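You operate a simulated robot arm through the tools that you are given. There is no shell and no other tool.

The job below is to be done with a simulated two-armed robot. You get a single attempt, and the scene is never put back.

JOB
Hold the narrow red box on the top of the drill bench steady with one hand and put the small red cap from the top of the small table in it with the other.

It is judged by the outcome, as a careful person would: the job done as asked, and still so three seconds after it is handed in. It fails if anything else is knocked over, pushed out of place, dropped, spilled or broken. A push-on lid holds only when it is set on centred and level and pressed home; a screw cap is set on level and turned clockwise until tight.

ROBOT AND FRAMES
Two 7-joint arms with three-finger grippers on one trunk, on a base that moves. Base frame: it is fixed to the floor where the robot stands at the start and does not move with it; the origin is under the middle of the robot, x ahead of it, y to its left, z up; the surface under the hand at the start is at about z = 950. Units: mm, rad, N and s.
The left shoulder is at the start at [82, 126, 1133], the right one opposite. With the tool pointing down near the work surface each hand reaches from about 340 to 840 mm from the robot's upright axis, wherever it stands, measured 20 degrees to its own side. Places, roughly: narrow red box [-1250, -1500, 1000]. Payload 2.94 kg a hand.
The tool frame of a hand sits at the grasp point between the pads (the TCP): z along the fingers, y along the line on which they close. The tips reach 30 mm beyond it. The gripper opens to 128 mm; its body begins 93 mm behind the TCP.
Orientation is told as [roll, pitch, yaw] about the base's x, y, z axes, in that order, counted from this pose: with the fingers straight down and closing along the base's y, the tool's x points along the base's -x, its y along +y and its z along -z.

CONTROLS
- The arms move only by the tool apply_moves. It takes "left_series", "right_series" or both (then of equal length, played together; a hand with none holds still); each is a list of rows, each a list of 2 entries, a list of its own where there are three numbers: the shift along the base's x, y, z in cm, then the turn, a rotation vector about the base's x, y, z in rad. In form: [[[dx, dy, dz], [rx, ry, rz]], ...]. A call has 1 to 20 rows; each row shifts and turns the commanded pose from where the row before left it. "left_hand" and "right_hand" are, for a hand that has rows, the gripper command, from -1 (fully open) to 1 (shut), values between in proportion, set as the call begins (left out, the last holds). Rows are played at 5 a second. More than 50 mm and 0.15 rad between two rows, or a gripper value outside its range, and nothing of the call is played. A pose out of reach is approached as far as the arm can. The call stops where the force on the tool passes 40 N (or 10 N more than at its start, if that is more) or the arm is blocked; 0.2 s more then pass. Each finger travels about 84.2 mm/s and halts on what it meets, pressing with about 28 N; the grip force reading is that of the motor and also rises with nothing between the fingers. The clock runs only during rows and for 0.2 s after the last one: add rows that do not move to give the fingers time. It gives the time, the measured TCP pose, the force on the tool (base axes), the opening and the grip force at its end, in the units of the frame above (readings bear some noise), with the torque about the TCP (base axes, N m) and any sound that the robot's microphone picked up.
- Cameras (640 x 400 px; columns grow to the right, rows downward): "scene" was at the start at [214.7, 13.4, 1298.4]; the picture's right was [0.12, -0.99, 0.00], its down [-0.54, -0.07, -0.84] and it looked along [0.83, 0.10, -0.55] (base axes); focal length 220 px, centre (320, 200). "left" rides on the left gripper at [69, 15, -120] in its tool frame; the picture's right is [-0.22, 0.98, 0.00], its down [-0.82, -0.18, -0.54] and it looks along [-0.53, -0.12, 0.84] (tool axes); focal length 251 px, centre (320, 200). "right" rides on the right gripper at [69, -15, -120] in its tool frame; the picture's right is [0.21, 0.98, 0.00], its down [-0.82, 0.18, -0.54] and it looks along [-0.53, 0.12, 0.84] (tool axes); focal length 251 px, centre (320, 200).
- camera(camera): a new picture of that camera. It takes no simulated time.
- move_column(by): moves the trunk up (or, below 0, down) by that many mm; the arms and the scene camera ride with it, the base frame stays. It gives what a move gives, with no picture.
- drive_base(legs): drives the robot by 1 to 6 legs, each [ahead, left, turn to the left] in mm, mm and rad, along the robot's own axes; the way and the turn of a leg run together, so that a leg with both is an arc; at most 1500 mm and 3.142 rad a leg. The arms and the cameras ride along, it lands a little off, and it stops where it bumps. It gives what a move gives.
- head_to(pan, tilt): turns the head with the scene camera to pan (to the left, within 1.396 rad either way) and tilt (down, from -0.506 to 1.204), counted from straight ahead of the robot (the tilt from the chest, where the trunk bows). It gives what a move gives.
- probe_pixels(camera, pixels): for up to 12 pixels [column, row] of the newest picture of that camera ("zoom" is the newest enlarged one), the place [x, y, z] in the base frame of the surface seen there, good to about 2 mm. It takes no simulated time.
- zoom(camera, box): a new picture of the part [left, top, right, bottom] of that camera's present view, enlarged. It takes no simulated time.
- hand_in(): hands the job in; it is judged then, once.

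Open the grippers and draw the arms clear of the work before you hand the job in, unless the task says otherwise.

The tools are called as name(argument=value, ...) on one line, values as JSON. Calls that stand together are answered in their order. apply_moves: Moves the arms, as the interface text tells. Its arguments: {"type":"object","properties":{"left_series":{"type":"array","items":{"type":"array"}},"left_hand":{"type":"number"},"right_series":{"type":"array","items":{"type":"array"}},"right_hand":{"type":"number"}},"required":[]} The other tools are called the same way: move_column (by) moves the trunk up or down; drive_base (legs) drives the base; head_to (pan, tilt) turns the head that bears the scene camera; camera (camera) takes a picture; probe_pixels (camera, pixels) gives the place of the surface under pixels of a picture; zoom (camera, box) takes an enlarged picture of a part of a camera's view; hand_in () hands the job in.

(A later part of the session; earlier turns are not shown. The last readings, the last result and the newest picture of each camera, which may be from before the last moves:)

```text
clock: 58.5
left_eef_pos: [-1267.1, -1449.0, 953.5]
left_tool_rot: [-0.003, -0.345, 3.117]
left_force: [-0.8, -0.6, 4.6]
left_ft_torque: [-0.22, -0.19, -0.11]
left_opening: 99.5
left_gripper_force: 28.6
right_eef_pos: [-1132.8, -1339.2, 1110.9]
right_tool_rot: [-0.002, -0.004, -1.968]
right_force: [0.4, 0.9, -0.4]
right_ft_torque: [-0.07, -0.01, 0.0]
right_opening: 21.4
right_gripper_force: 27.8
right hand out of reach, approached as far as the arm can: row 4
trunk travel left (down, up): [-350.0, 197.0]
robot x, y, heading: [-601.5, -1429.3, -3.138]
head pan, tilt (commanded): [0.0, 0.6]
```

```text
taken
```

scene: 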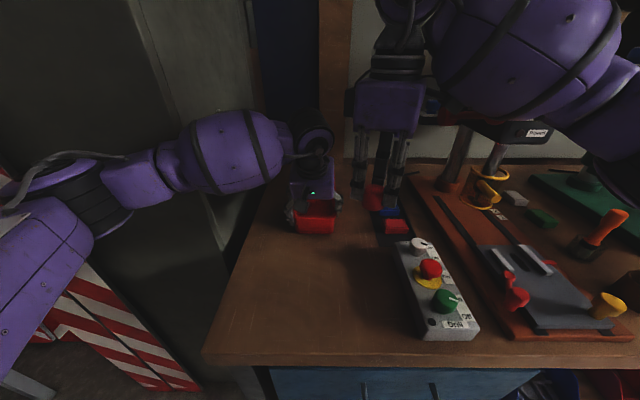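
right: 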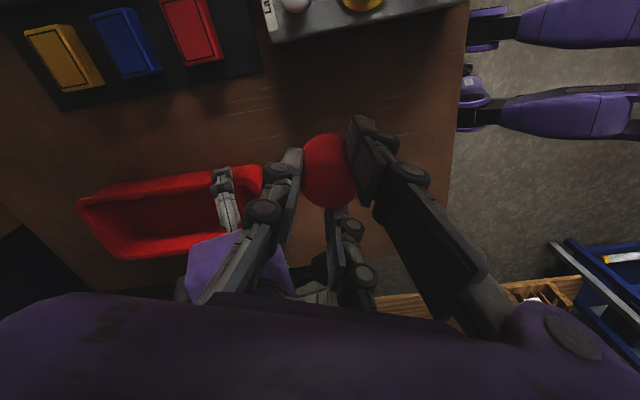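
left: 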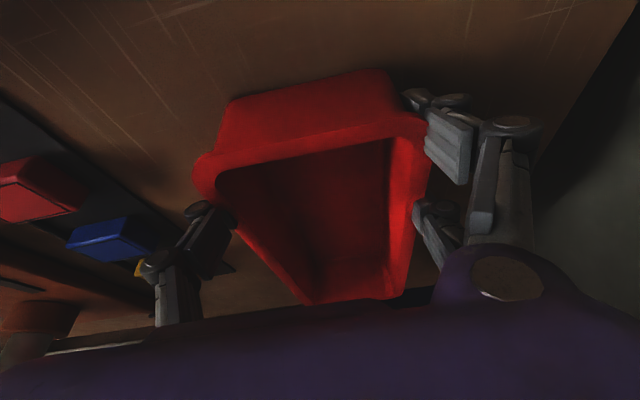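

Out of reach again at this yaw; positive yaw gets more limited as the arm extends. I'll withdraw to about (-1050, -1310, 1150) and turn the hand the other way, to 1.57 rad clockwise from straight, where its camera points left, ahead of the left hand.

apply_moves(right_series=[[[2.8, 1.0, 1.3], [0, 0, -0.137]], [[2.8, 1.0, 1.3], [0, 0, -0.137]], [[2.8, 1.0, 1.3], [0, 0, -0.137]], [[0, 0, 0], [0, 0, -0.137]], [[0, 0, 0], [0, 0, -0.137]], [[0, 0, 0], [0, 0, -0.137]], [[0, 0, 0], [0, 0, -0.137]], [[0, 0, 0], [0, 0, -0.137]], [[0, 0, 0], [0, 0, -0.137]], [[0, 0, 0], [0, 0, -0.137]], [[0, 0, 0], [0, 0, -0.137]], [[0, 0, 0], [0, 0, -0.137]], [[0, 0, 0], [0, 0, -0.137]], [[0, 0, 0], [0, 0, -0.137]], [[0, 0, 0], [0, 0, -0.137]], [[0, 0, 0], [0, 0, -0.137]], [[0, 0, 0], [0, 0, -0.137]], [[0, 0, 0], [0, 0, -0.137]], [[0, 0, 0], [0, 0, -0.137]], [[0, 0, 0], [0, 0, -0.137]]])

camera(camera="scene")

camera(camera="right")

```text
clock: 62.8
left_eef_pos: [-1266.5, -1448.3, 952.1]
left_tool_rot: [-0.003, -0.346, 3.116]
left_force: [0.5, 0.2, 4.1]
left_ft_torque: [-0.14, -0.01, -0.1]
left_opening: 99.5
left_gripper_force: 28.0
right_eef_pos: [-1049.6, -1308.5, 1151.2]
right_tool_rot: [0.0, -0.002, 1.577]
right_force: [-0.7, -0.8, -0.2]
right_ft_torque: [-0.01, 0.0, 0.0]
right_opening: 21.7
right_gripper_force: 27.8
trunk travel left (down, up): [-350.0, 197.0]
robot x, y, heading: [-598.8, -1430.1, -3.142]
head pan, tilt (commanded): [0.0, 0.6]
```

```text
taken
```

scene: 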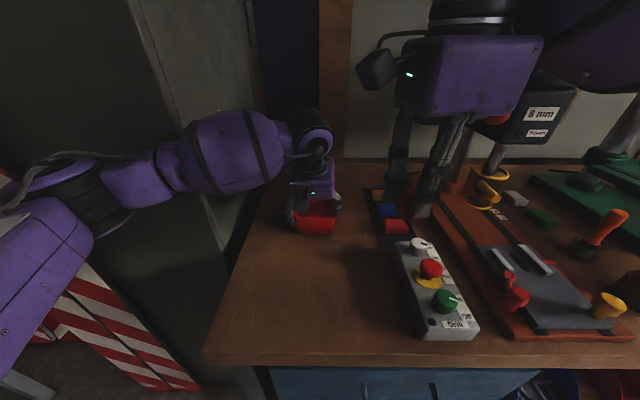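

```text
taken
```

right: 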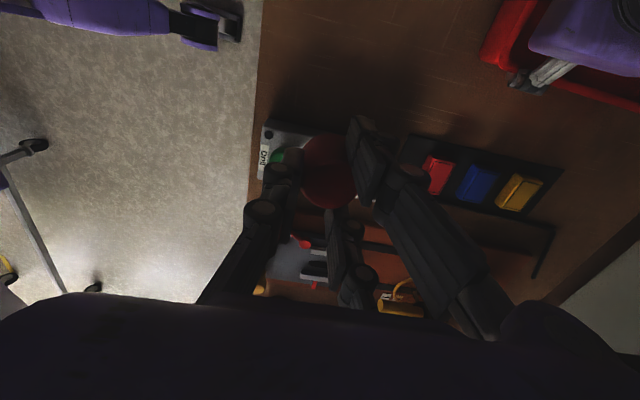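

The opposite yaw is fully reachable. I'll now advance the right hand along y ≈ -1310 at z 1150, which puts its camera above the left wrist drum and its fingers to the right of it, to x ≈ -1250, then check.

apply_moves(right_series=[[[-4, 0, 0], [0, 0, 0]], [[-4, 0, 0], [0, 0, 0]], [[-4, 0, 0], [0, 0, 0]], [[-4, 0, 0], [0, 0, 0]], [[-4, 0, 0], [0, 0, 0]], [[0, 0, 0], [0, 0, 0]]])

camera(camera="scene")

camera(camera="right")

```text
clock: 64.2
left_eef_pos: [-1267.5, -1448.4, 953.3]
left_tool_rot: [-0.001, -0.348, 3.116]
left_force: [-0.3, -0.3, 3.6]
left_ft_torque: [-0.14, 0.02, 0.09]
left_opening: 99.6
left_gripper_force: 28.0
right_eef_pos: [-1250.5, -1307.6, 1150.5]
right_tool_rot: [0.001, -0.003, 1.582]
right_force: [0.0, 0.1, -0.2]
right_ft_torque: [-0.01, 0.0, 0.0]
right_opening: 21.6
right_gripper_force: 27.7
trunk travel left (down, up): [-350.0, 197.0]
robot x, y, heading: [-598.1, -1430.8, -3.137]
head pan, tilt (commanded): [0.0, 0.6]
```

```text
taken
```

scene: 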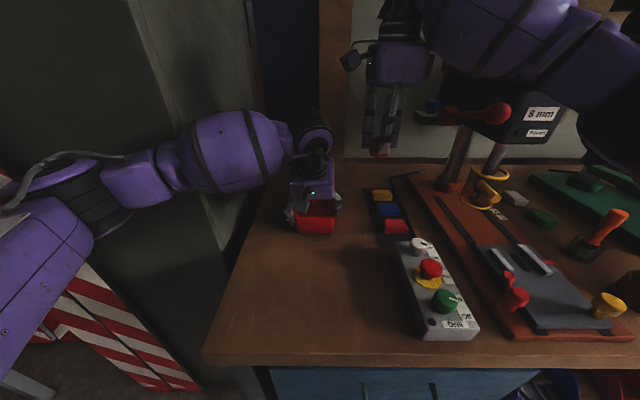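

```text
taken
```

right: 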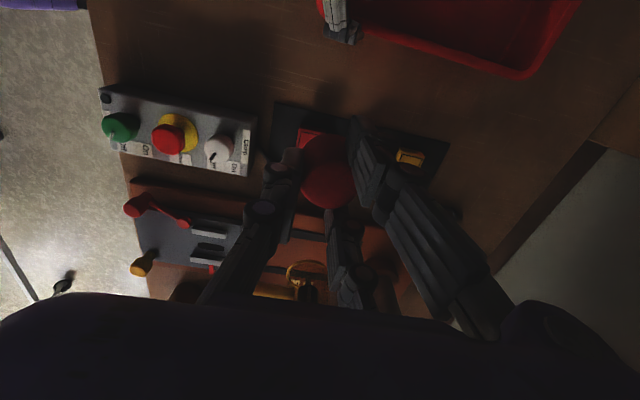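

Reached with no contact; the right forearm passes in front of the press head at (520, 60)–(620, 110). I'll probe it against the lever and press head before moving on.

probe_pixels(camera="scene", pixels=[[560, 60], [540, 95], [600, 90], [600, 130], [500, 70], [490, 40], [620, 60], [497, 112], [540, 115], [440, 50], [400, 60], [350, 60]])

```text
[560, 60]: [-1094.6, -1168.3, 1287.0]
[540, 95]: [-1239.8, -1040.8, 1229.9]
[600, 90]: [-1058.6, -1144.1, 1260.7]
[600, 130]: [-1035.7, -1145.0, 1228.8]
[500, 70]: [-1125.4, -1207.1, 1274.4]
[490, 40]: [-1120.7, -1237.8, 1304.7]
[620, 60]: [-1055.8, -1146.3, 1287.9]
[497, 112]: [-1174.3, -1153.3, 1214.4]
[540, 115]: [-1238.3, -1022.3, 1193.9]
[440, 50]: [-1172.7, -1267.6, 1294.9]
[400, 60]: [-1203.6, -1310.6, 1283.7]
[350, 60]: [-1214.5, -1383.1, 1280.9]
```

The forearm clears the lever ball by little (about 15–20 mm), and extending further will draw the elbow away from it. I'll extend to x ≈ -1346 at the same height, shifting slightly left.

apply_moves(right_series=[[[-2.4, -0.4, 0], [0, 0, 0]], [[-2.4, -0.4, 0], [0, 0, 0]], [[-2.4, -0.4, 0], [0, 0, 0]], [[-2.4, -0.4, 0], [0, 0, 0]], [[0, 0, 0], [0, 0, 0]]])

camera(camera="scene")

camera(camera="right")

probe_pixels(camera="scene", pixels=[[560, 60], [540, 80], [600, 90], [600, 130], [500, 60], [490, 40], [620, 60], [540, 30], [440, 50]])

```text
clock: 65.3
left_eef_pos: [-1266.9, -1449.1, 953.3]
left_tool_rot: [-0.002, -0.348, 3.116]
left_force: [-0.1, 0.3, 3.2]
left_ft_torque: [-0.03, -0.21, 0.09]
left_opening: 99.8
left_gripper_force: 27.9
right_eef_pos: [-1344.0, -1324.5, 1150.6]
right_tool_rot: [0.0, -0.003, 1.581]
right_force: [-0.7, -0.4, 0.0]
right_ft_torque: [0.0, 0.0, 0.01]
right_opening: 21.6
right_gripper_force: 28.3
trunk travel left (down, up): [-350.0, 197.0]
robot x, y, heading: [-600.2, -1428.6, -3.138]
head pan, tilt (commanded): [0.0, 0.6]
```

```text
taken
```

scene: 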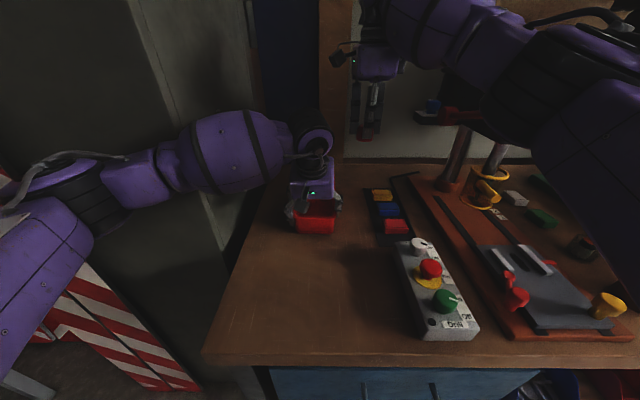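

```text
taken
```

right: 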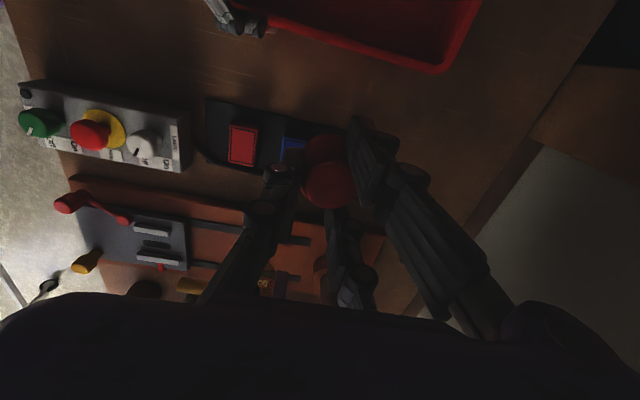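

```text
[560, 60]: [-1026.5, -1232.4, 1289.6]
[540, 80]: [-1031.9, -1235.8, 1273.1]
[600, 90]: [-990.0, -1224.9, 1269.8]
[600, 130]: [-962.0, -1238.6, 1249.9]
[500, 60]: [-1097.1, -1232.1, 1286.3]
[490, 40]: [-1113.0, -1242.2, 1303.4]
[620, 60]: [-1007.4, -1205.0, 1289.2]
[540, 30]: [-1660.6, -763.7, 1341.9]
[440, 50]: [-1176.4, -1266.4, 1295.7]
```

The elbow has drawn in to y ≈ -1205, well clear of the lever. I'll now lean the hand -0.4 rad about x (wrist to the right) while swinging the cap over the tray to about (-1368, -1434, 1030).

apply_moves(right_series=[[[-0.48, -2.2, -2.0], [-0.08, 0, 0]], [[-0.48, -2.2, -2.4], [-0.08, 0, 0]], [[-0.48, -2.2, -2.4], [-0.08, 0, 0]], [[-0.48, -2.2, -2.4], [-0.08, 0, 0]], [[-0.48, -2.2, -2.4], [-0.08, 0, 0]], [[0, 0, 0], [0, 0, 0]]])

camera(camera="scene")

camera(camera="right")

camera(camera="left")

```text
clock: 66.8
left_eef_pos: [-1266.6, -1449.2, 952.0]
left_tool_rot: [0.0, -0.349, 3.115]
left_force: [-0.4, -0.9, 2.9]
left_ft_torque: [-0.18, -0.11, -0.02]
left_opening: 99.3
left_gripper_force: 27.2
right_eef_pos: [-1368.9, -1437.1, 1033.9]
right_tool_rot: [0.003, 0.397, 1.583]
right_force: [0.0, 0.4, 0.0]
right_ft_torque: [-0.01, 0.02, -0.01]
right_opening: 21.5
right_gripper_force: 28.4
trunk travel left (down, up): [-350.0, 197.0]
robot x, y, heading: [-596.7, -1428.4, -3.138]
head pan, tilt (commanded): [0.0, 0.6]
```

```text
taken
```

scene: 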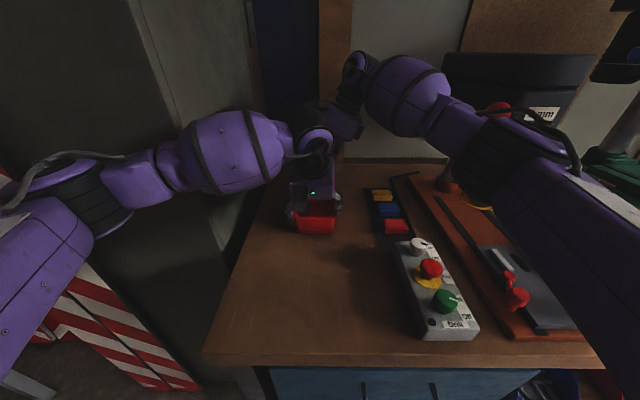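

```text
taken
```

right: 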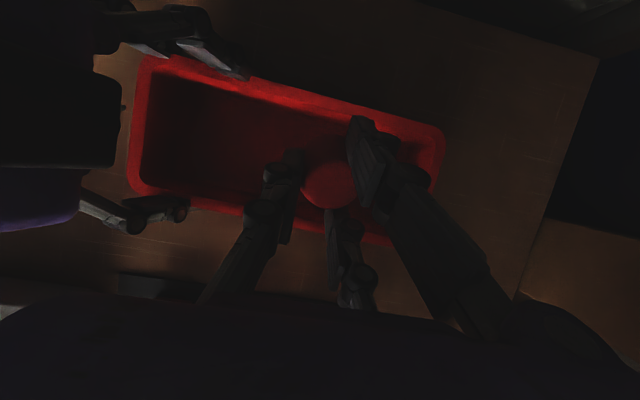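

```text
taken
```

left: 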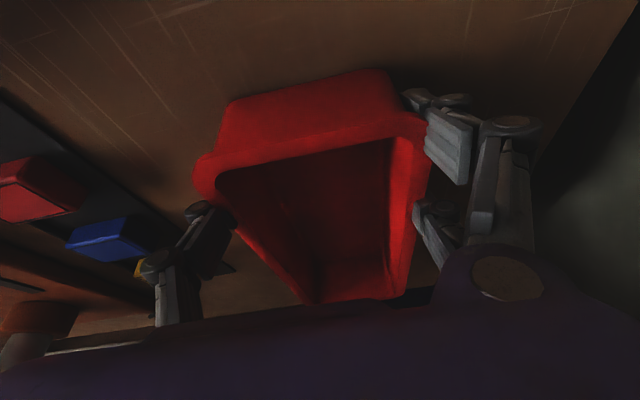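

The cap at (330, 183) in the right view is above the tray. I'll zoom in there and probe rim, fingers and cap in the right camera's frame to centre it.

zoom(camera="right", box=[100, 30, 470, 260])

probe_pixels(camera="right", pixels=[[260, 90], [300, 100], [420, 125], [440, 150], [435, 180], [250, 212], [385, 240], [215, 203], [330, 175], [320, 195], [340, 195], [330, 205]])

probe_pixels(camera="right", pixels=[[358, 125], [365, 150], [290, 165], [330, 225], [340, 240], [280, 195], [230, 120], [170, 150], [150, 75], [140, 170], [370, 235], [310, 105]])

```text
1.73 times, centred on (285, 145) of right
```

zoom: 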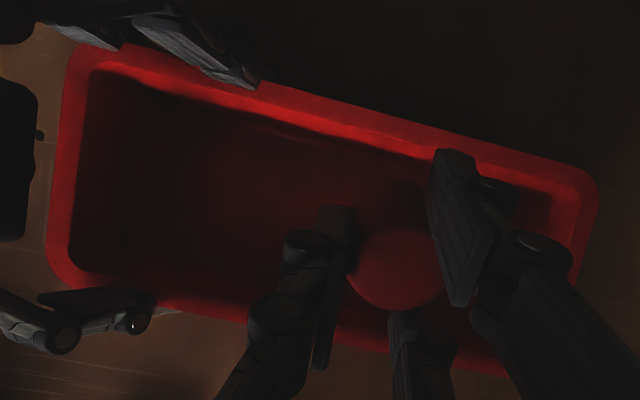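

```text
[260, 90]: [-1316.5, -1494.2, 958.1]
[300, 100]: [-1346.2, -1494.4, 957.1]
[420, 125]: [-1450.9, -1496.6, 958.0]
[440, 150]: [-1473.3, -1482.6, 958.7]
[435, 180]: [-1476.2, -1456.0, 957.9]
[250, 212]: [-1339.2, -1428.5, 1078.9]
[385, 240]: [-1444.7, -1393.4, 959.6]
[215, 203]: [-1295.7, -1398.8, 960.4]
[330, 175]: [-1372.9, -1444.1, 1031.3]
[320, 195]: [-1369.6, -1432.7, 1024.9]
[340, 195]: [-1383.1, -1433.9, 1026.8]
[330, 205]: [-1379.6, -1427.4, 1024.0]
```

```text
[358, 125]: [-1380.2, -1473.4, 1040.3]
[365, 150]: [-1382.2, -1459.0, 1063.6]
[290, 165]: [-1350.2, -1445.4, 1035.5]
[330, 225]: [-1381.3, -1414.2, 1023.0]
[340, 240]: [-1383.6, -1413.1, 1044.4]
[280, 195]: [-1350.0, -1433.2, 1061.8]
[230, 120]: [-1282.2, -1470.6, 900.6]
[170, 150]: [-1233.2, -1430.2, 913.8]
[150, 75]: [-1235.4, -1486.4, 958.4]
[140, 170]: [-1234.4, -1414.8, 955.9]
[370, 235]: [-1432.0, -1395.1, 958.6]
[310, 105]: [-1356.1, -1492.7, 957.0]
```

In the right camera's frame the tray centre is y ≈ -1445, with inner walls at about -1489 and -1401. With the lean, the +y finger limits the depth, so I'll aim for TCP (-1369, -1441, 976); first I go down 30 mm and look.

apply_moves(right_series=[[[0, -0.4, -1.5], [0, 0, 0]], [[0, 0, -1.5], [0, 0, 0]], [[0, 0, 0], [0, 0, 0]]])

camera(camera="right")

zoom(camera="right", box=[100, 30, 470, 260])

zoom(camera="scene", box=[220, 50, 460, 240])

```text
clock: 67.5
left_eef_pos: [-1266.3, -1449.2, 953.5]
left_tool_rot: [-0.001, -0.348, 3.117]
left_force: [0.0, -0.4, 3.6]
left_ft_torque: [-0.16, 0.05, 0.03]
left_opening: 99.7
left_gripper_force: 28.0
right_eef_pos: [-1369.4, -1439.6, 1004.6]
right_tool_rot: [0.006, 0.398, 1.583]
right_force: [-0.2, -0.4, 0.0]
right_ft_torque: [-0.02, -0.01, 0.02]
right_opening: 21.3
right_gripper_force: 28.0
trunk travel left (down, up): [-350.0, 197.0]
robot x, y, heading: [-597.2, -1432.2, -3.136]
head pan, tilt (commanded): [0.0, 0.6]
```

```text
taken
```

right: 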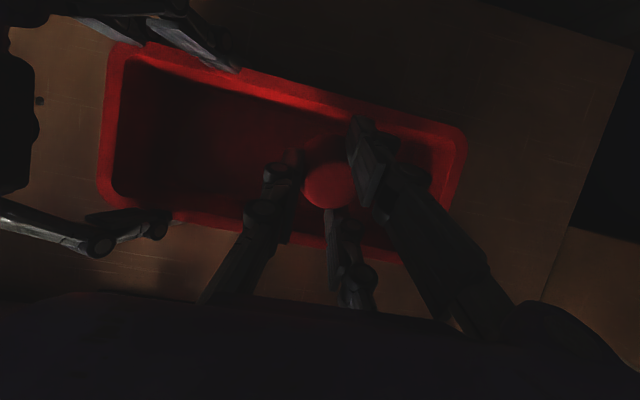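

```text
1.73 times, centred on (285, 145) of right
```

zoom: 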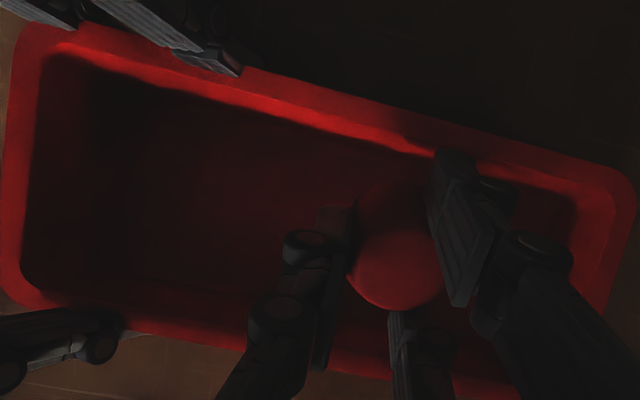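

```text
2.11 times, centred on (340, 145) of scene
```

zoom: 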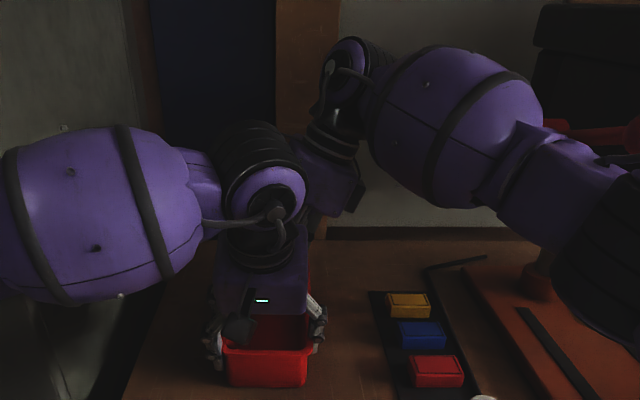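

Clear so far. I'll probe the lower fingertip near (332, 225) and the +y rim beyond it, plus the cap, before the last 28 mm.

probe_pixels(camera="right", pixels=[[330, 220], [328, 235], [325, 243], [300, 243], [385, 252], [320, 236], [355, 120], [350, 112], [310, 180], [345, 190], [326, 200], [400, 120]])

```text
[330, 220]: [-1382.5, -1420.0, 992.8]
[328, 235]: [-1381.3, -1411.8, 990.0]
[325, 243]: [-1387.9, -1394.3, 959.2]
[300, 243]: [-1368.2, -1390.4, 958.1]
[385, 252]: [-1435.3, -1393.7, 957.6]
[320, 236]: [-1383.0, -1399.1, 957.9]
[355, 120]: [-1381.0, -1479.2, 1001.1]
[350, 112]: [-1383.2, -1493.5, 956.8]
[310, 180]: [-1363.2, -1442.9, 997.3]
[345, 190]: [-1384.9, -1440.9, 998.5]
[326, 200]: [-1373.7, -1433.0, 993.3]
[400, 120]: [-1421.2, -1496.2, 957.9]
```

The lower finger's edge will pass the +y inner rim (y ≈ -1400) with about 8 mm to spare. I'll lower the last 28 mm slowly.

apply_moves(right_series=[[[0, -0.1, -1.0], [0, 0, 0]], [[0, 0, -1.0], [0, 0, 0]], [[0, 0, -0.8], [0, 0, 0]], [[0, 0, 0], [0, 0, 0]]])

zoom(camera="right", box=[100, 30, 470, 260])

zoom(camera="left", box=[180, 60, 460, 320])

```text
clock: 68.5
left_eef_pos: [-1266.4, -1448.3, 953.0]
left_tool_rot: [-0.001, -0.347, 3.116]
left_force: [-0.7, -0.3, 3.0]
left_ft_torque: [-0.1, 0.03, 0.0]
left_opening: 99.6
left_gripper_force: 28.1
right_eef_pos: [-1369.6, -1441.1, 977.2]
right_tool_rot: [0.005, 0.397, 1.583]
right_force: [0.0, -0.2, 0.4]
right_ft_torque: [-0.02, 0.0, 0.02]
right_opening: 21.1
right_gripper_force: 28.1
trunk travel left (down, up): [-350.0, 197.0]
robot x, y, heading: [-599.5, -1431.6, -3.144]
head pan, tilt (commanded): [0.0, 0.6]
```

```text
1.73 times, centred on (285, 145) of right
```

zoom: 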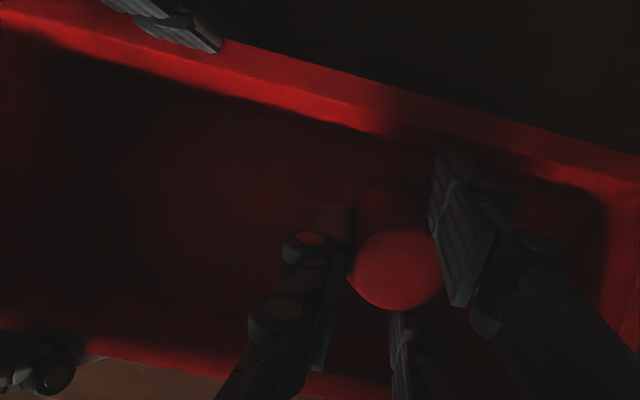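

```text
1.54 times, centred on (320, 190) of left
```

zoom: 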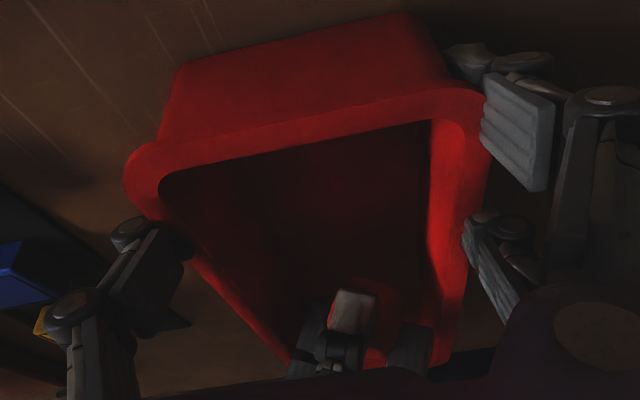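

The cap is inside the tray below rim height (cap at zoom (395, 255) between thumb and fingers), with no contact force. I'll open the right hand to about 60 mm to release it.

apply_moves(right_series=[[[0, 0, 0], [0, 0, 0]], [[0, 0, 0], [0, 0, 0]], [[0, 0, 0], [0, 0, 0]], [[0, 0, 0], [0, 0, 0]], [[0, 0, 0], [0, 0, 0]]], right_hand=0.06)

camera(camera="right")

zoom(camera="right", box=[100, 30, 470, 260])

zoom(camera="left", box=[180, 60, 460, 320])

```text
clock: 69.8
left_eef_pos: [-1266.5, -1448.8, 953.0]
left_tool_rot: [-0.002, -0.348, 3.116]
left_force: [0.6, -0.3, 2.9]
left_ft_torque: [-0.12, 0.04, -0.07]
left_opening: 99.7
left_gripper_force: 27.9
right_eef_pos: [-1368.6, -1440.5, 977.4]
right_tool_rot: [0.004, 0.397, 1.583]
right_force: [0.0, 0.1, -0.6]
right_ft_torque: [-0.01, 0.0, 0.0]
right_opening: 60.0
right_gripper_force: 0.0
trunk travel left (down, up): [-350.0, 197.0]
robot x, y, heading: [-600.0, -1428.1, -3.137]
head pan, tilt (commanded): [0.0, 0.6]
```

```text
taken
```

right: 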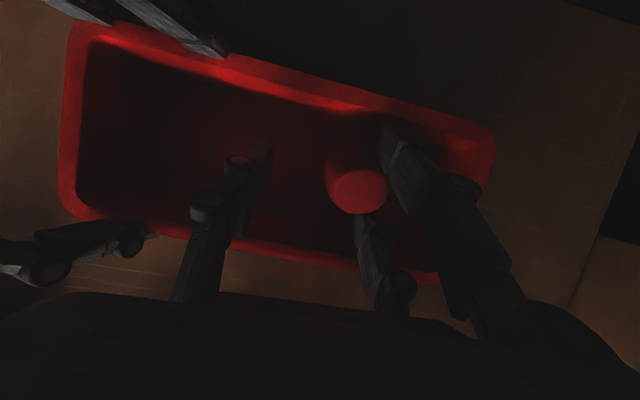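

```text
1.73 times, centred on (285, 145) of right
```

zoom: 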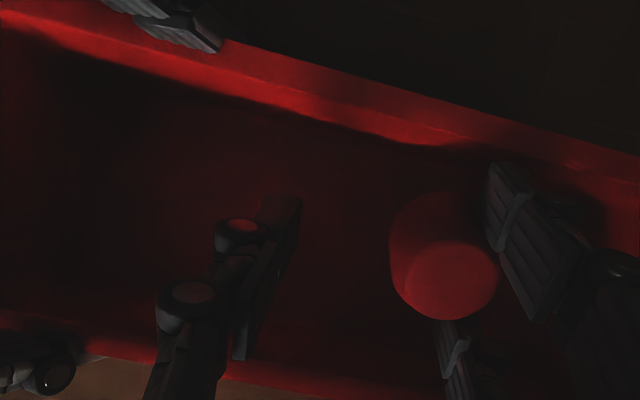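

```text
1.54 times, centred on (320, 190) of left
```

zoom: 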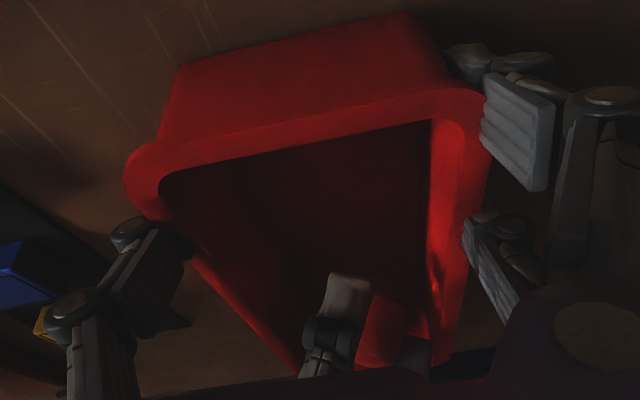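

The fingers opened to 60 mm, but the cap appears to have moved along with the two fingers, at (357, 190) in the right view. I'll probe its height to see whether it has dropped.

probe_pixels(camera="right", pixels=[[357, 190], [345, 165], [375, 190], [340, 190], [350, 205], [365, 175], [330, 160], [300, 150], [365, 225], [390, 150]])

probe_pixels(camera="left", pixels=[[426, 262], [430, 270], [425, 280], [400, 250], [435, 255], [400, 262]])

```text
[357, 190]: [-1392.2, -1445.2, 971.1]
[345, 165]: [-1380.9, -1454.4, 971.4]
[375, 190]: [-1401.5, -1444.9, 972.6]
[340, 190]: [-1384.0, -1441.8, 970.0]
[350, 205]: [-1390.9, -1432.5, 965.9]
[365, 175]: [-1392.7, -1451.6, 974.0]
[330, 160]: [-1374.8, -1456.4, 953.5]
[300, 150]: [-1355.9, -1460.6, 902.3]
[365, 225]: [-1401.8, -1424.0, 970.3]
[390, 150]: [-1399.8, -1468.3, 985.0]
```

```text
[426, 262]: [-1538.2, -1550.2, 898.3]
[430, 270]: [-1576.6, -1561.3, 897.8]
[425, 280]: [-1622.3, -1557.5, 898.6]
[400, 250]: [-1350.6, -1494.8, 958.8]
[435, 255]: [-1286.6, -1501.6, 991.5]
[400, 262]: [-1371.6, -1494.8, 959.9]
```

The cap's top is still at z ≈ 972, so it is wedged between the two fingers. I'll jolt it by opening further to about 100 mm, keeping clear of the far wall and the left hand, and see whether it falls.

apply_moves(right_series=[[[0, 0, 0], [0, 0, 0]], [[0, 0, 0], [0, 0, 0]], [[0, 0, 0], [0, 0, 0]], [[0, 0, 0], [0, 0, 0]]], right_hand=-0.55)

camera(camera="right")

zoom(camera="right", box=[200, 60, 520, 260])

```text
clock: 70.8
left_eef_pos: [-1268.0, -1449.3, 953.7]
left_tool_rot: [-0.003, -0.348, 3.113]
left_force: [0.1, 0.0, 3.1]
left_ft_torque: [-0.07, 0.04, -0.02]
left_opening: 99.4
left_gripper_force: 28.4
right_eef_pos: [-1368.2, -1440.9, 977.5]
right_tool_rot: [0.005, 0.398, 1.582]
right_force: [0.3, -0.3, -0.8]
right_ft_torque: [0.0, 0.02, 0.02]
right_opening: 99.2
right_gripper_force: 0.0
trunk travel left (down, up): [-350.0, 197.0]
robot x, y, heading: [-599.9, -1427.6, -3.136]
head pan, tilt (commanded): [0.0, 0.6]
```

```text
taken
```

right: 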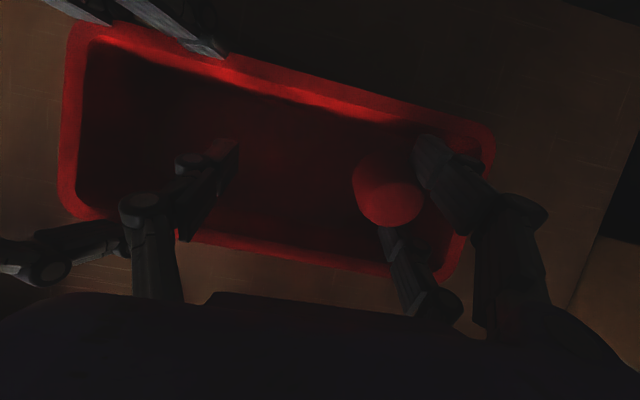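

```text
2.00 times, centred on (360, 160) of right
```

zoom: 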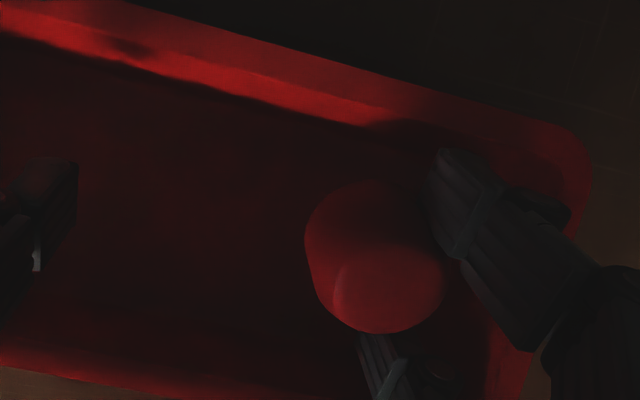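

The cap has shifted relative to the fingers but may still hang on. I'll probe its surface again.

probe_pixels(camera="right", pixels=[[390, 205], [380, 165], [365, 190], [410, 205], [395, 220], [400, 180], [375, 210], [425, 160], [400, 245], [330, 160]])

```text
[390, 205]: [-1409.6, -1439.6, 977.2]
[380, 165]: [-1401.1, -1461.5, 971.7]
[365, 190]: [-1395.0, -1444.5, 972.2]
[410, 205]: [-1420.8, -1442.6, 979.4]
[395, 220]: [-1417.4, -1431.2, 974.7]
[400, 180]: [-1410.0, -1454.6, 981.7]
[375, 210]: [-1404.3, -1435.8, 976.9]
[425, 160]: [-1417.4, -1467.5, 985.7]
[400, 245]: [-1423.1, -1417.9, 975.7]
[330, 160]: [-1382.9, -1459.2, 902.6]
```

The cap is still wedged between the two fingers, centre about 7 mm inside their faces. I'll try a few quick jolts here over the tray by moving the fingers back toward 50 mm, so if it comes loose it falls in.

apply_moves(right_series=[[[0, 0, 0.8], [0, 0, 0]], [[0, 0, -0.8], [0, 0, 0]], [[0, 0, 0.8], [0, 0, 0]], [[0, 0, -0.8], [0, 0, 0]], [[0, 0, 0], [0, 0, 0]]], right_hand=0.2)

camera(camera="right")

probe_pixels(camera="right", pixels=[[340, 185], [350, 185], [330, 165], [345, 200], [360, 180], [330, 190], [355, 130], [340, 225]])

```text
clock: 72.0
left_eef_pos: [-1267.1, -1448.8, 952.6]
left_tool_rot: [-0.001, -0.348, 3.115]
left_force: [0.6, -0.3, 2.4]
left_ft_torque: [-0.05, 0.01, -0.02]
left_opening: 99.4
left_gripper_force: 27.8
right_eef_pos: [-1368.7, -1441.6, 977.6]
right_tool_rot: [0.004, 0.398, 1.583]
right_force: [-0.3, -0.8, -0.6]
right_ft_torque: [0.01, 0.0, -0.01]
right_opening: 51.1
right_gripper_force: 0.0
trunk travel left (down, up): [-350.0, 197.0]
robot x, y, heading: [-599.1, -1432.1, -3.136]
head pan, tilt (commanded): [0.0, 0.6]
```

```text
taken
```

right: 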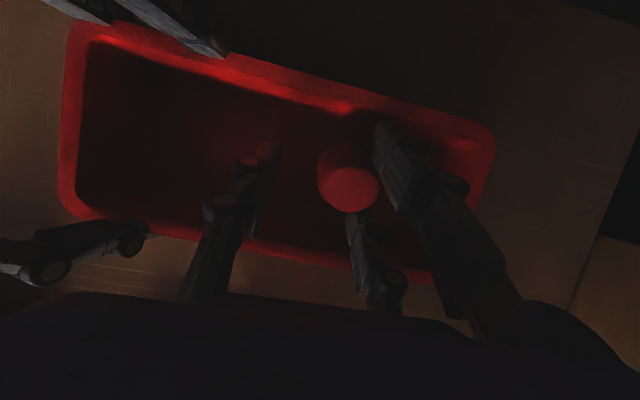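

```text
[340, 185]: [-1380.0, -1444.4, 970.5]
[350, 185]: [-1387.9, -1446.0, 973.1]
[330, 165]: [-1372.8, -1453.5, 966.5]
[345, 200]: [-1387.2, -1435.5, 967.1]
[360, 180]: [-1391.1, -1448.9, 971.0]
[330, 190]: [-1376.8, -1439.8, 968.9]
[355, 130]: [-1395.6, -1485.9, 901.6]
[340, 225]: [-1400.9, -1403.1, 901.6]
```

The cap is creeping out: its centre is now about 10 mm inside the finger faces, against 3 mm at first. I'll keep jolting, opening to 100 mm again with small quick up-down motions.

apply_moves(right_series=[[[0, 0, 0.8], [0, 0, 0]], [[0, 0, -0.8], [0, 0, 0]], [[0, 0, 0.8], [0, 0, 0]], [[0, 0, -0.8], [0, 0, 0]], [[0, 0, 0], [0, 0, 0]]], right_hand=-0.55)

apply_moves(right_series=[[[0, 0, 0.8], [0, 0, 0]], [[0, 0, -0.8], [0, 0, 0]], [[0, 0, 0.8], [0, 0, 0]], [[0, 0, -0.8], [0, 0, 0]], [[0, 0, 0], [0, 0, 0]]], right_hand=0.2)

camera(camera="right")

probe_pixels(camera="right", pixels=[[340, 185], [350, 185], [330, 165], [345, 200], [360, 180], [330, 190], [320, 180]])

```text
clock: 73.2
left_eef_pos: [-1266.4, -1449.1, 954.0]
left_tool_rot: [-0.003, -0.347, 3.114]
left_force: [1.0, -0.5, 2.3]
left_ft_torque: [-0.08, -0.02, -0.01]
left_opening: 99.5
left_gripper_force: 27.9
right_eef_pos: [-1369.2, -1441.0, 977.4]
right_tool_rot: [0.005, 0.399, 1.583]
right_force: [-0.5, -0.5, -0.4]
right_ft_torque: [0.02, -0.01, -0.02]
right_opening: 99.1
right_gripper_force: 0.1
trunk travel left (down, up): [-350.0, 197.0]
robot x, y, heading: [-596.4, -1427.7, -3.132]
head pan, tilt (commanded): [0.0, 0.6]
```

```text
clock: 74.3
left_eef_pos: [-1266.6, -1448.7, 952.7]
left_tool_rot: [-0.003, -0.347, 3.116]
left_force: [0.3, 0.1, 1.3]
left_ft_torque: [-0.08, 0.0, 0.0]
left_opening: 99.4
left_gripper_force: 28.7
right_eef_pos: [-1369.6, -1441.7, 976.2]
right_tool_rot: [0.005, 0.397, 1.582]
right_force: [-0.4, 0.6, -0.1]
right_ft_torque: [0.01, 0.03, 0.0]
right_opening: 51.4
right_gripper_force: 0.1
trunk travel left (down, up): [-350.0, 197.0]
robot x, y, heading: [-600.8, -1430.5, -3.139]
head pan, tilt (commanded): [0.0, 0.6]
```

```text
taken
```

right: 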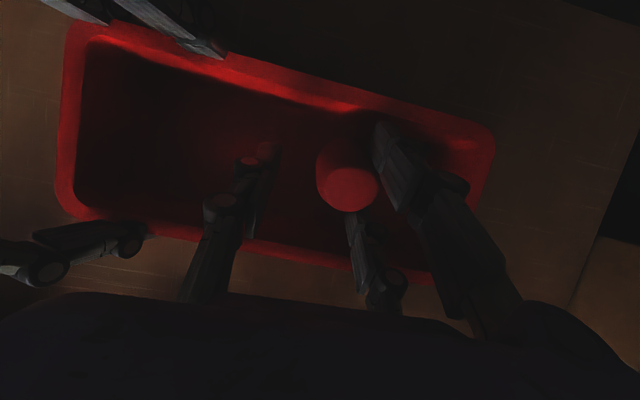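

```text
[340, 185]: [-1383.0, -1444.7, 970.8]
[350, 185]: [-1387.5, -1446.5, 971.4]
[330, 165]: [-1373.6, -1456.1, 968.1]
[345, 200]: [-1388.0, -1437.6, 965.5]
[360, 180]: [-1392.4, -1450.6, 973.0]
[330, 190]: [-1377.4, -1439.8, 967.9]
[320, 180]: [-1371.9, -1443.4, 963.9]
```

No clear progress from that. Before anything more involved, I'll check whether the cap creeps by itself: zoom now, wait four seconds, and zoom again.

zoom(camera="right", box=[290, 110, 430, 230])

apply_moves(right_series=[[[0, 0, 0], [0, 0, 0]], [[0, 0, 0], [0, 0, 0]], [[0, 0, 0], [0, 0, 0]], [[0, 0, 0], [0, 0, 0]], [[0, 0, 0], [0, 0, 0]], [[0, 0, 0], [0, 0, 0]], [[0, 0, 0], [0, 0, 0]], [[0, 0, 0], [0, 0, 0]], [[0, 0, 0], [0, 0, 0]], [[0, 0, 0], [0, 0, 0]], [[0, 0, 0], [0, 0, 0]], [[0, 0, 0], [0, 0, 0]], [[0, 0, 0], [0, 0, 0]], [[0, 0, 0], [0, 0, 0]], [[0, 0, 0], [0, 0, 0]], [[0, 0, 0], [0, 0, 0]], [[0, 0, 0], [0, 0, 0]], [[0, 0, 0], [0, 0, 0]], [[0, 0, 0], [0, 0, 0]], [[0, 0, 0], [0, 0, 0]]])

zoom(camera="right", box=[290, 110, 430, 230])

```text
3.33 times, centred on (360, 170) of right
```

zoom: 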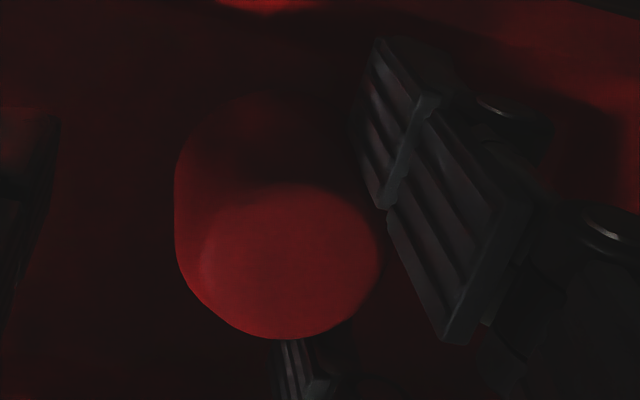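

```text
clock: 78.5
left_eef_pos: [-1267.9, -1448.7, 952.9]
left_tool_rot: [-0.001, -0.348, 3.116]
left_force: [1.0, 0.1, 2.4]
left_ft_torque: [-0.09, 0.03, -0.02]
left_opening: 99.4
left_gripper_force: 28.4
right_eef_pos: [-1369.5, -1441.8, 977.4]
right_tool_rot: [0.003, 0.398, 1.582]
right_force: [-0.5, -0.7, 0.6]
right_ft_torque: [0.0, 0.02, -0.01]
right_opening: 51.2
right_gripper_force: 0.1
trunk travel left (down, up): [-350.0, 197.0]
robot x, y, heading: [-597.9, -1430.7, -3.137]
head pan, tilt (commanded): [0.0, 0.6]
```

```text
3.33 times, centred on (360, 170) of right
```

zoom: 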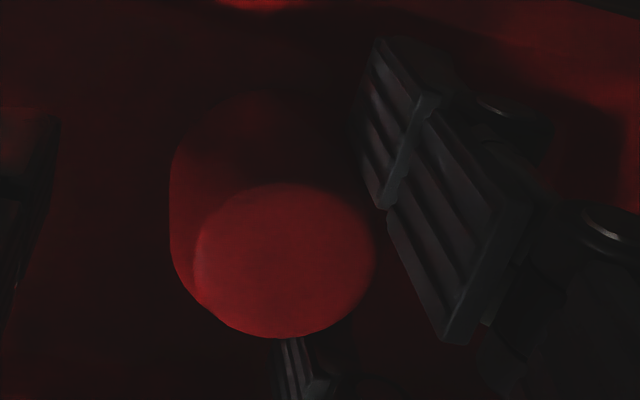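

It does creep: the cap's left edge moved from zoom column 175 to 169 in four seconds, out of the wedge. I'll simply wait longer and watch.

apply_moves(right_series=[[[0, 0, 0], [0, 0, 0]], [[0, 0, 0], [0, 0, 0]], [[0, 0, 0], [0, 0, 0]], [[0, 0, 0], [0, 0, 0]], [[0, 0, 0], [0, 0, 0]], [[0, 0, 0], [0, 0, 0]], [[0, 0, 0], [0, 0, 0]], [[0, 0, 0], [0, 0, 0]], [[0, 0, 0], [0, 0, 0]], [[0, 0, 0], [0, 0, 0]], [[0, 0, 0], [0, 0, 0]], [[0, 0, 0], [0, 0, 0]], [[0, 0, 0], [0, 0, 0]], [[0, 0, 0], [0, 0, 0]], [[0, 0, 0], [0, 0, 0]], [[0, 0, 0], [0, 0, 0]], [[0, 0, 0], [0, 0, 0]], [[0, 0, 0], [0, 0, 0]], [[0, 0, 0], [0, 0, 0]], [[0, 0, 0], [0, 0, 0]]])

apply_moves(right_series=[[[0, 0, 0], [0, 0, 0]], [[0, 0, 0], [0, 0, 0]], [[0, 0, 0], [0, 0, 0]], [[0, 0, 0], [0, 0, 0]], [[0, 0, 0], [0, 0, 0]], [[0, 0, 0], [0, 0, 0]], [[0, 0, 0], [0, 0, 0]], [[0, 0, 0], [0, 0, 0]], [[0, 0, 0], [0, 0, 0]], [[0, 0, 0], [0, 0, 0]], [[0, 0, 0], [0, 0, 0]], [[0, 0, 0], [0, 0, 0]], [[0, 0, 0], [0, 0, 0]], [[0, 0, 0], [0, 0, 0]], [[0, 0, 0], [0, 0, 0]], [[0, 0, 0], [0, 0, 0]], [[0, 0, 0], [0, 0, 0]], [[0, 0, 0], [0, 0, 0]], [[0, 0, 0], [0, 0, 0]], [[0, 0, 0], [0, 0, 0]]])

zoom(camera="right", box=[290, 110, 430, 230])

```text
clock: 82.8
left_eef_pos: [-1266.8, -1447.9, 952.4]
left_tool_rot: [-0.002, -0.348, 3.114]
left_force: [0.4, -0.1, 2.2]
left_ft_torque: [-0.04, -0.02, -0.04]
left_opening: 99.4
left_gripper_force: 28.0
right_eef_pos: [-1368.9, -1440.4, 976.6]
right_tool_rot: [0.004, 0.398, 1.582]
right_force: [-0.2, -1.0, -0.1]
right_ft_torque: [0.01, 0.0, -0.02]
right_opening: 51.3
right_gripper_force: 0.1
trunk travel left (down, up): [-350.0, 197.0]
robot x, y, heading: [-599.0, -1429.4, -3.135]
head pan, tilt (commanded): [0.0, 0.6]
```

```text
clock: 87.0
left_eef_pos: [-1266.2, -1449.3, 952.3]
left_tool_rot: [-0.004, -0.349, 3.116]
left_force: [0.8, -0.3, 0.9]
left_ft_torque: [-0.03, -0.01, -0.06]
left_opening: 99.4
left_gripper_force: 27.7
right_eef_pos: [-1369.0, -1440.3, 976.0]
right_tool_rot: [0.003, 0.399, 1.583]
right_force: [0.8, 0.4, -1.0]
right_ft_torque: [0.01, 0.02, 0.02]
right_opening: 51.2
right_gripper_force: 0.2
trunk travel left (down, up): [-350.0, 197.0]
robot x, y, heading: [-602.1, -1432.7, -3.138]
head pan, tilt (commanded): [0.0, 0.6]
```

```text
3.33 times, centred on (360, 170) of right
```

zoom: 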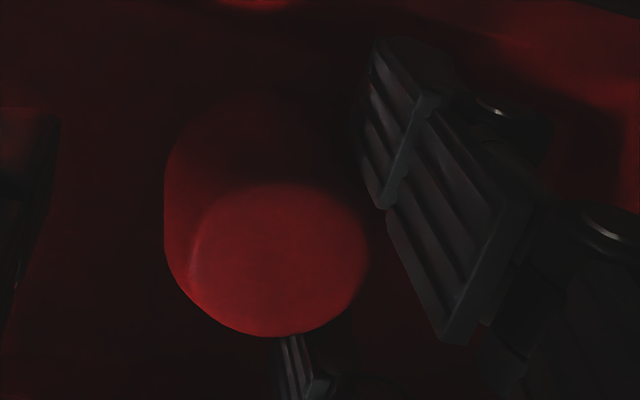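

It keeps creeping, now at zoom column 164. I'll go on waiting with small quick vertical motions to help it along.

apply_moves(right_series=[[[0, 0, 1.0], [0, 0, 0]], [[0, 0, -1.0], [0, 0, 0]], [[0, 0, 1.0], [0, 0, 0]], [[0, 0, -1.0], [0, 0, 0]], [[0, 0, 1.0], [0, 0, 0]], [[0, 0, -1.0], [0, 0, 0]], [[0, 0, 1.0], [0, 0, 0]], [[0, 0, -1.0], [0, 0, 0]], [[0, 0, 1.0], [0, 0, 0]], [[0, 0, -1.0], [0, 0, 0]], [[0, 0, 1.0], [0, 0, 0]], [[0, 0, -1.0], [0, 0, 0]], [[0, 0, 1.0], [0, 0, 0]], [[0, 0, -1.0], [0, 0, 0]], [[0, 0, 1.0], [0, 0, 0]], [[0, 0, -1.0], [0, 0, 0]], [[0, 0, 1.0], [0, 0, 0]], [[0, 0, -1.0], [0, 0, 0]], [[0, 0, 0], [0, 0, 0]], [[0, 0, 0], [0, 0, 0]]])

zoom(camera="right", box=[290, 110, 430, 230])

```text
clock: 91.2
left_eef_pos: [-1267.2, -1449.4, 952.7]
left_tool_rot: [-0.002, -0.347, 3.115]
left_force: [-0.6, -0.8, 1.3]
left_ft_torque: [-0.05, -0.02, 0.07]
left_opening: 99.5
left_gripper_force: 28.2
right_eef_pos: [-1370.1, -1439.3, 977.0]
right_tool_rot: [0.006, 0.398, 1.582]
right_force: [0.1, 0.1, 0.7]
right_ft_torque: [0.0, -0.04, 0.01]
right_opening: 51.2
right_gripper_force: 0.1
trunk travel left (down, up): [-350.0, 197.0]
robot x, y, heading: [-601.5, -1425.9, -3.135]
head pan, tilt (commanded): [0.0, 0.6]
```

```text
3.33 times, centred on (360, 170) of right
```

zoom: 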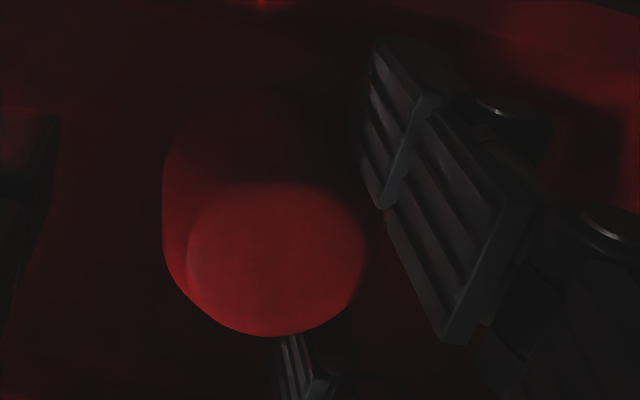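

Progress is slow (column 162 now). I'll look at the cap and fingers from the left camera at high zoom to understand what still holds it.

zoom(camera="left", box=[280, 200, 420, 310])

probe_pixels(camera="zoom", pixels=[[300, 250], [200, 250], [260, 300], [330, 300], [400, 320], [150, 280], [300, 200], [350, 260], [420, 280], [460, 330]])

```text
3.64 times, centred on (350, 255) of left
```

zoom: 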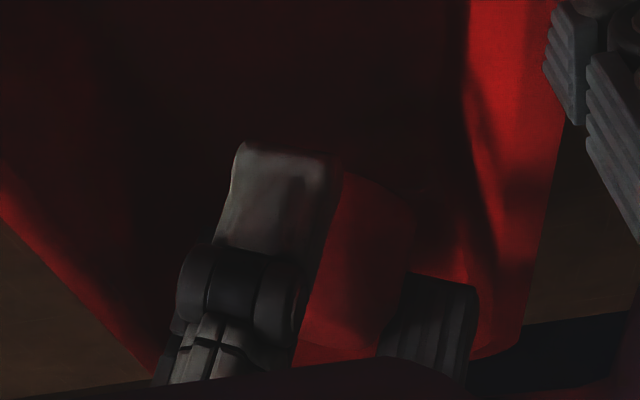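

```text
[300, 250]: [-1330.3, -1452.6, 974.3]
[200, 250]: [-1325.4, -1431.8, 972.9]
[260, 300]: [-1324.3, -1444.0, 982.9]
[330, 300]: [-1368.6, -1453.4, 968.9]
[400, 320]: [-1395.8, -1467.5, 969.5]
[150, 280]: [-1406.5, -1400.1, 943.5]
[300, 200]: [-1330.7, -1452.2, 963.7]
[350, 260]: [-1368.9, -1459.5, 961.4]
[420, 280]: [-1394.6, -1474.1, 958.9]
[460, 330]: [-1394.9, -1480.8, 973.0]
```

The left view confirms the cap pokes about 13 mm between the two fingers (cap front x ≈ -1368, pad face x ≈ -1395), and it slides out as the squeeze relaxes. I'll alternate opening and closing the fingers with waits in between, so the stops jolt it outward.

apply_moves(right_series=[[[0, 0, 0], [0, 0, 0]], [[0, 0, 0], [0, 0, 0]], [[0, 0, 0], [0, 0, 0]], [[0, 0, 0], [0, 0, 0]], [[0, 0, 0], [0, 0, 0]]], right_hand=-0.55)

apply_moves(right_series=[[[0, 0, 0], [0, 0, 0]], [[0, 0, 0], [0, 0, 0]], [[0, 0, 0], [0, 0, 0]], [[0, 0, 0], [0, 0, 0]], [[0, 0, 0], [0, 0, 0]], [[0, 0, 0], [0, 0, 0]], [[0, 0, 0], [0, 0, 0]], [[0, 0, 0], [0, 0, 0]], [[0, 0, 0], [0, 0, 0]], [[0, 0, 0], [0, 0, 0]], [[0, 0, 0], [0, 0, 0]], [[0, 0, 0], [0, 0, 0]], [[0, 0, 0], [0, 0, 0]], [[0, 0, 0], [0, 0, 0]], [[0, 0, 0], [0, 0, 0]], [[0, 0, 0], [0, 0, 0]], [[0, 0, 0], [0, 0, 0]], [[0, 0, 0], [0, 0, 0]], [[0, 0, 0], [0, 0, 0]], [[0, 0, 0], [0, 0, 0]]], right_hand=0.2)

zoom(camera="right", box=[290, 110, 430, 230])

```text
clock: 92.3
left_eef_pos: [-1266.3, -1448.4, 952.3]
left_tool_rot: [-0.001, -0.347, 3.115]
left_force: [0.3, -0.2, 1.0]
left_ft_torque: [-0.05, 0.0, 0.0]
left_opening: 99.2
left_gripper_force: 27.6
right_eef_pos: [-1369.9, -1440.0, 976.3]
right_tool_rot: [0.004, 0.399, 1.581]
right_force: [-0.7, 0.7, -0.2]
right_ft_torque: [0.0, -0.01, -0.05]
right_opening: 99.0
right_gripper_force: 0.0
trunk travel left (down, up): [-350.0, 197.0]
robot x, y, heading: [-596.6, -1427.2, -3.132]
head pan, tilt (commanded): [0.0, 0.6]
```

```text
clock: 96.5
left_eef_pos: [-1267.5, -1448.5, 953.7]
left_tool_rot: [-0.002, -0.348, 3.115]
left_force: [0.5, 0.6, 1.0]
left_ft_torque: [0.0, 0.07, 0.02]
left_opening: 99.4
left_gripper_force: 27.6
right_eef_pos: [-1369.2, -1440.8, 976.6]
right_tool_rot: [0.003, 0.397, 1.585]
right_force: [-1.5, -0.6, -0.4]
right_ft_torque: [-0.01, -0.01, 0.03]
right_opening: 51.2
right_gripper_force: 0.0
trunk travel left (down, up): [-350.0, 197.0]
robot x, y, heading: [-597.0, -1429.9, -3.138]
head pan, tilt (commanded): [0.0, 0.6]
```

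```text
3.33 times, centred on (360, 170) of right
```

zoom: 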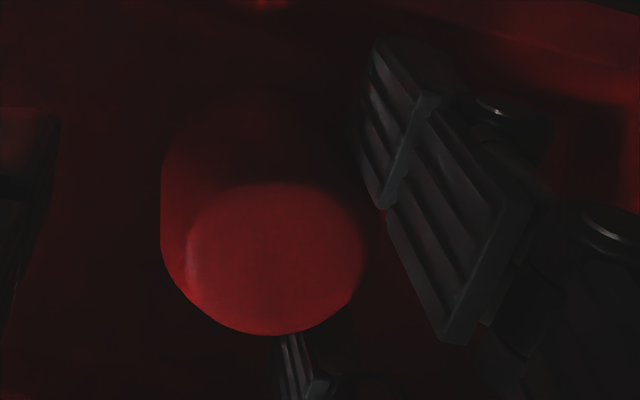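

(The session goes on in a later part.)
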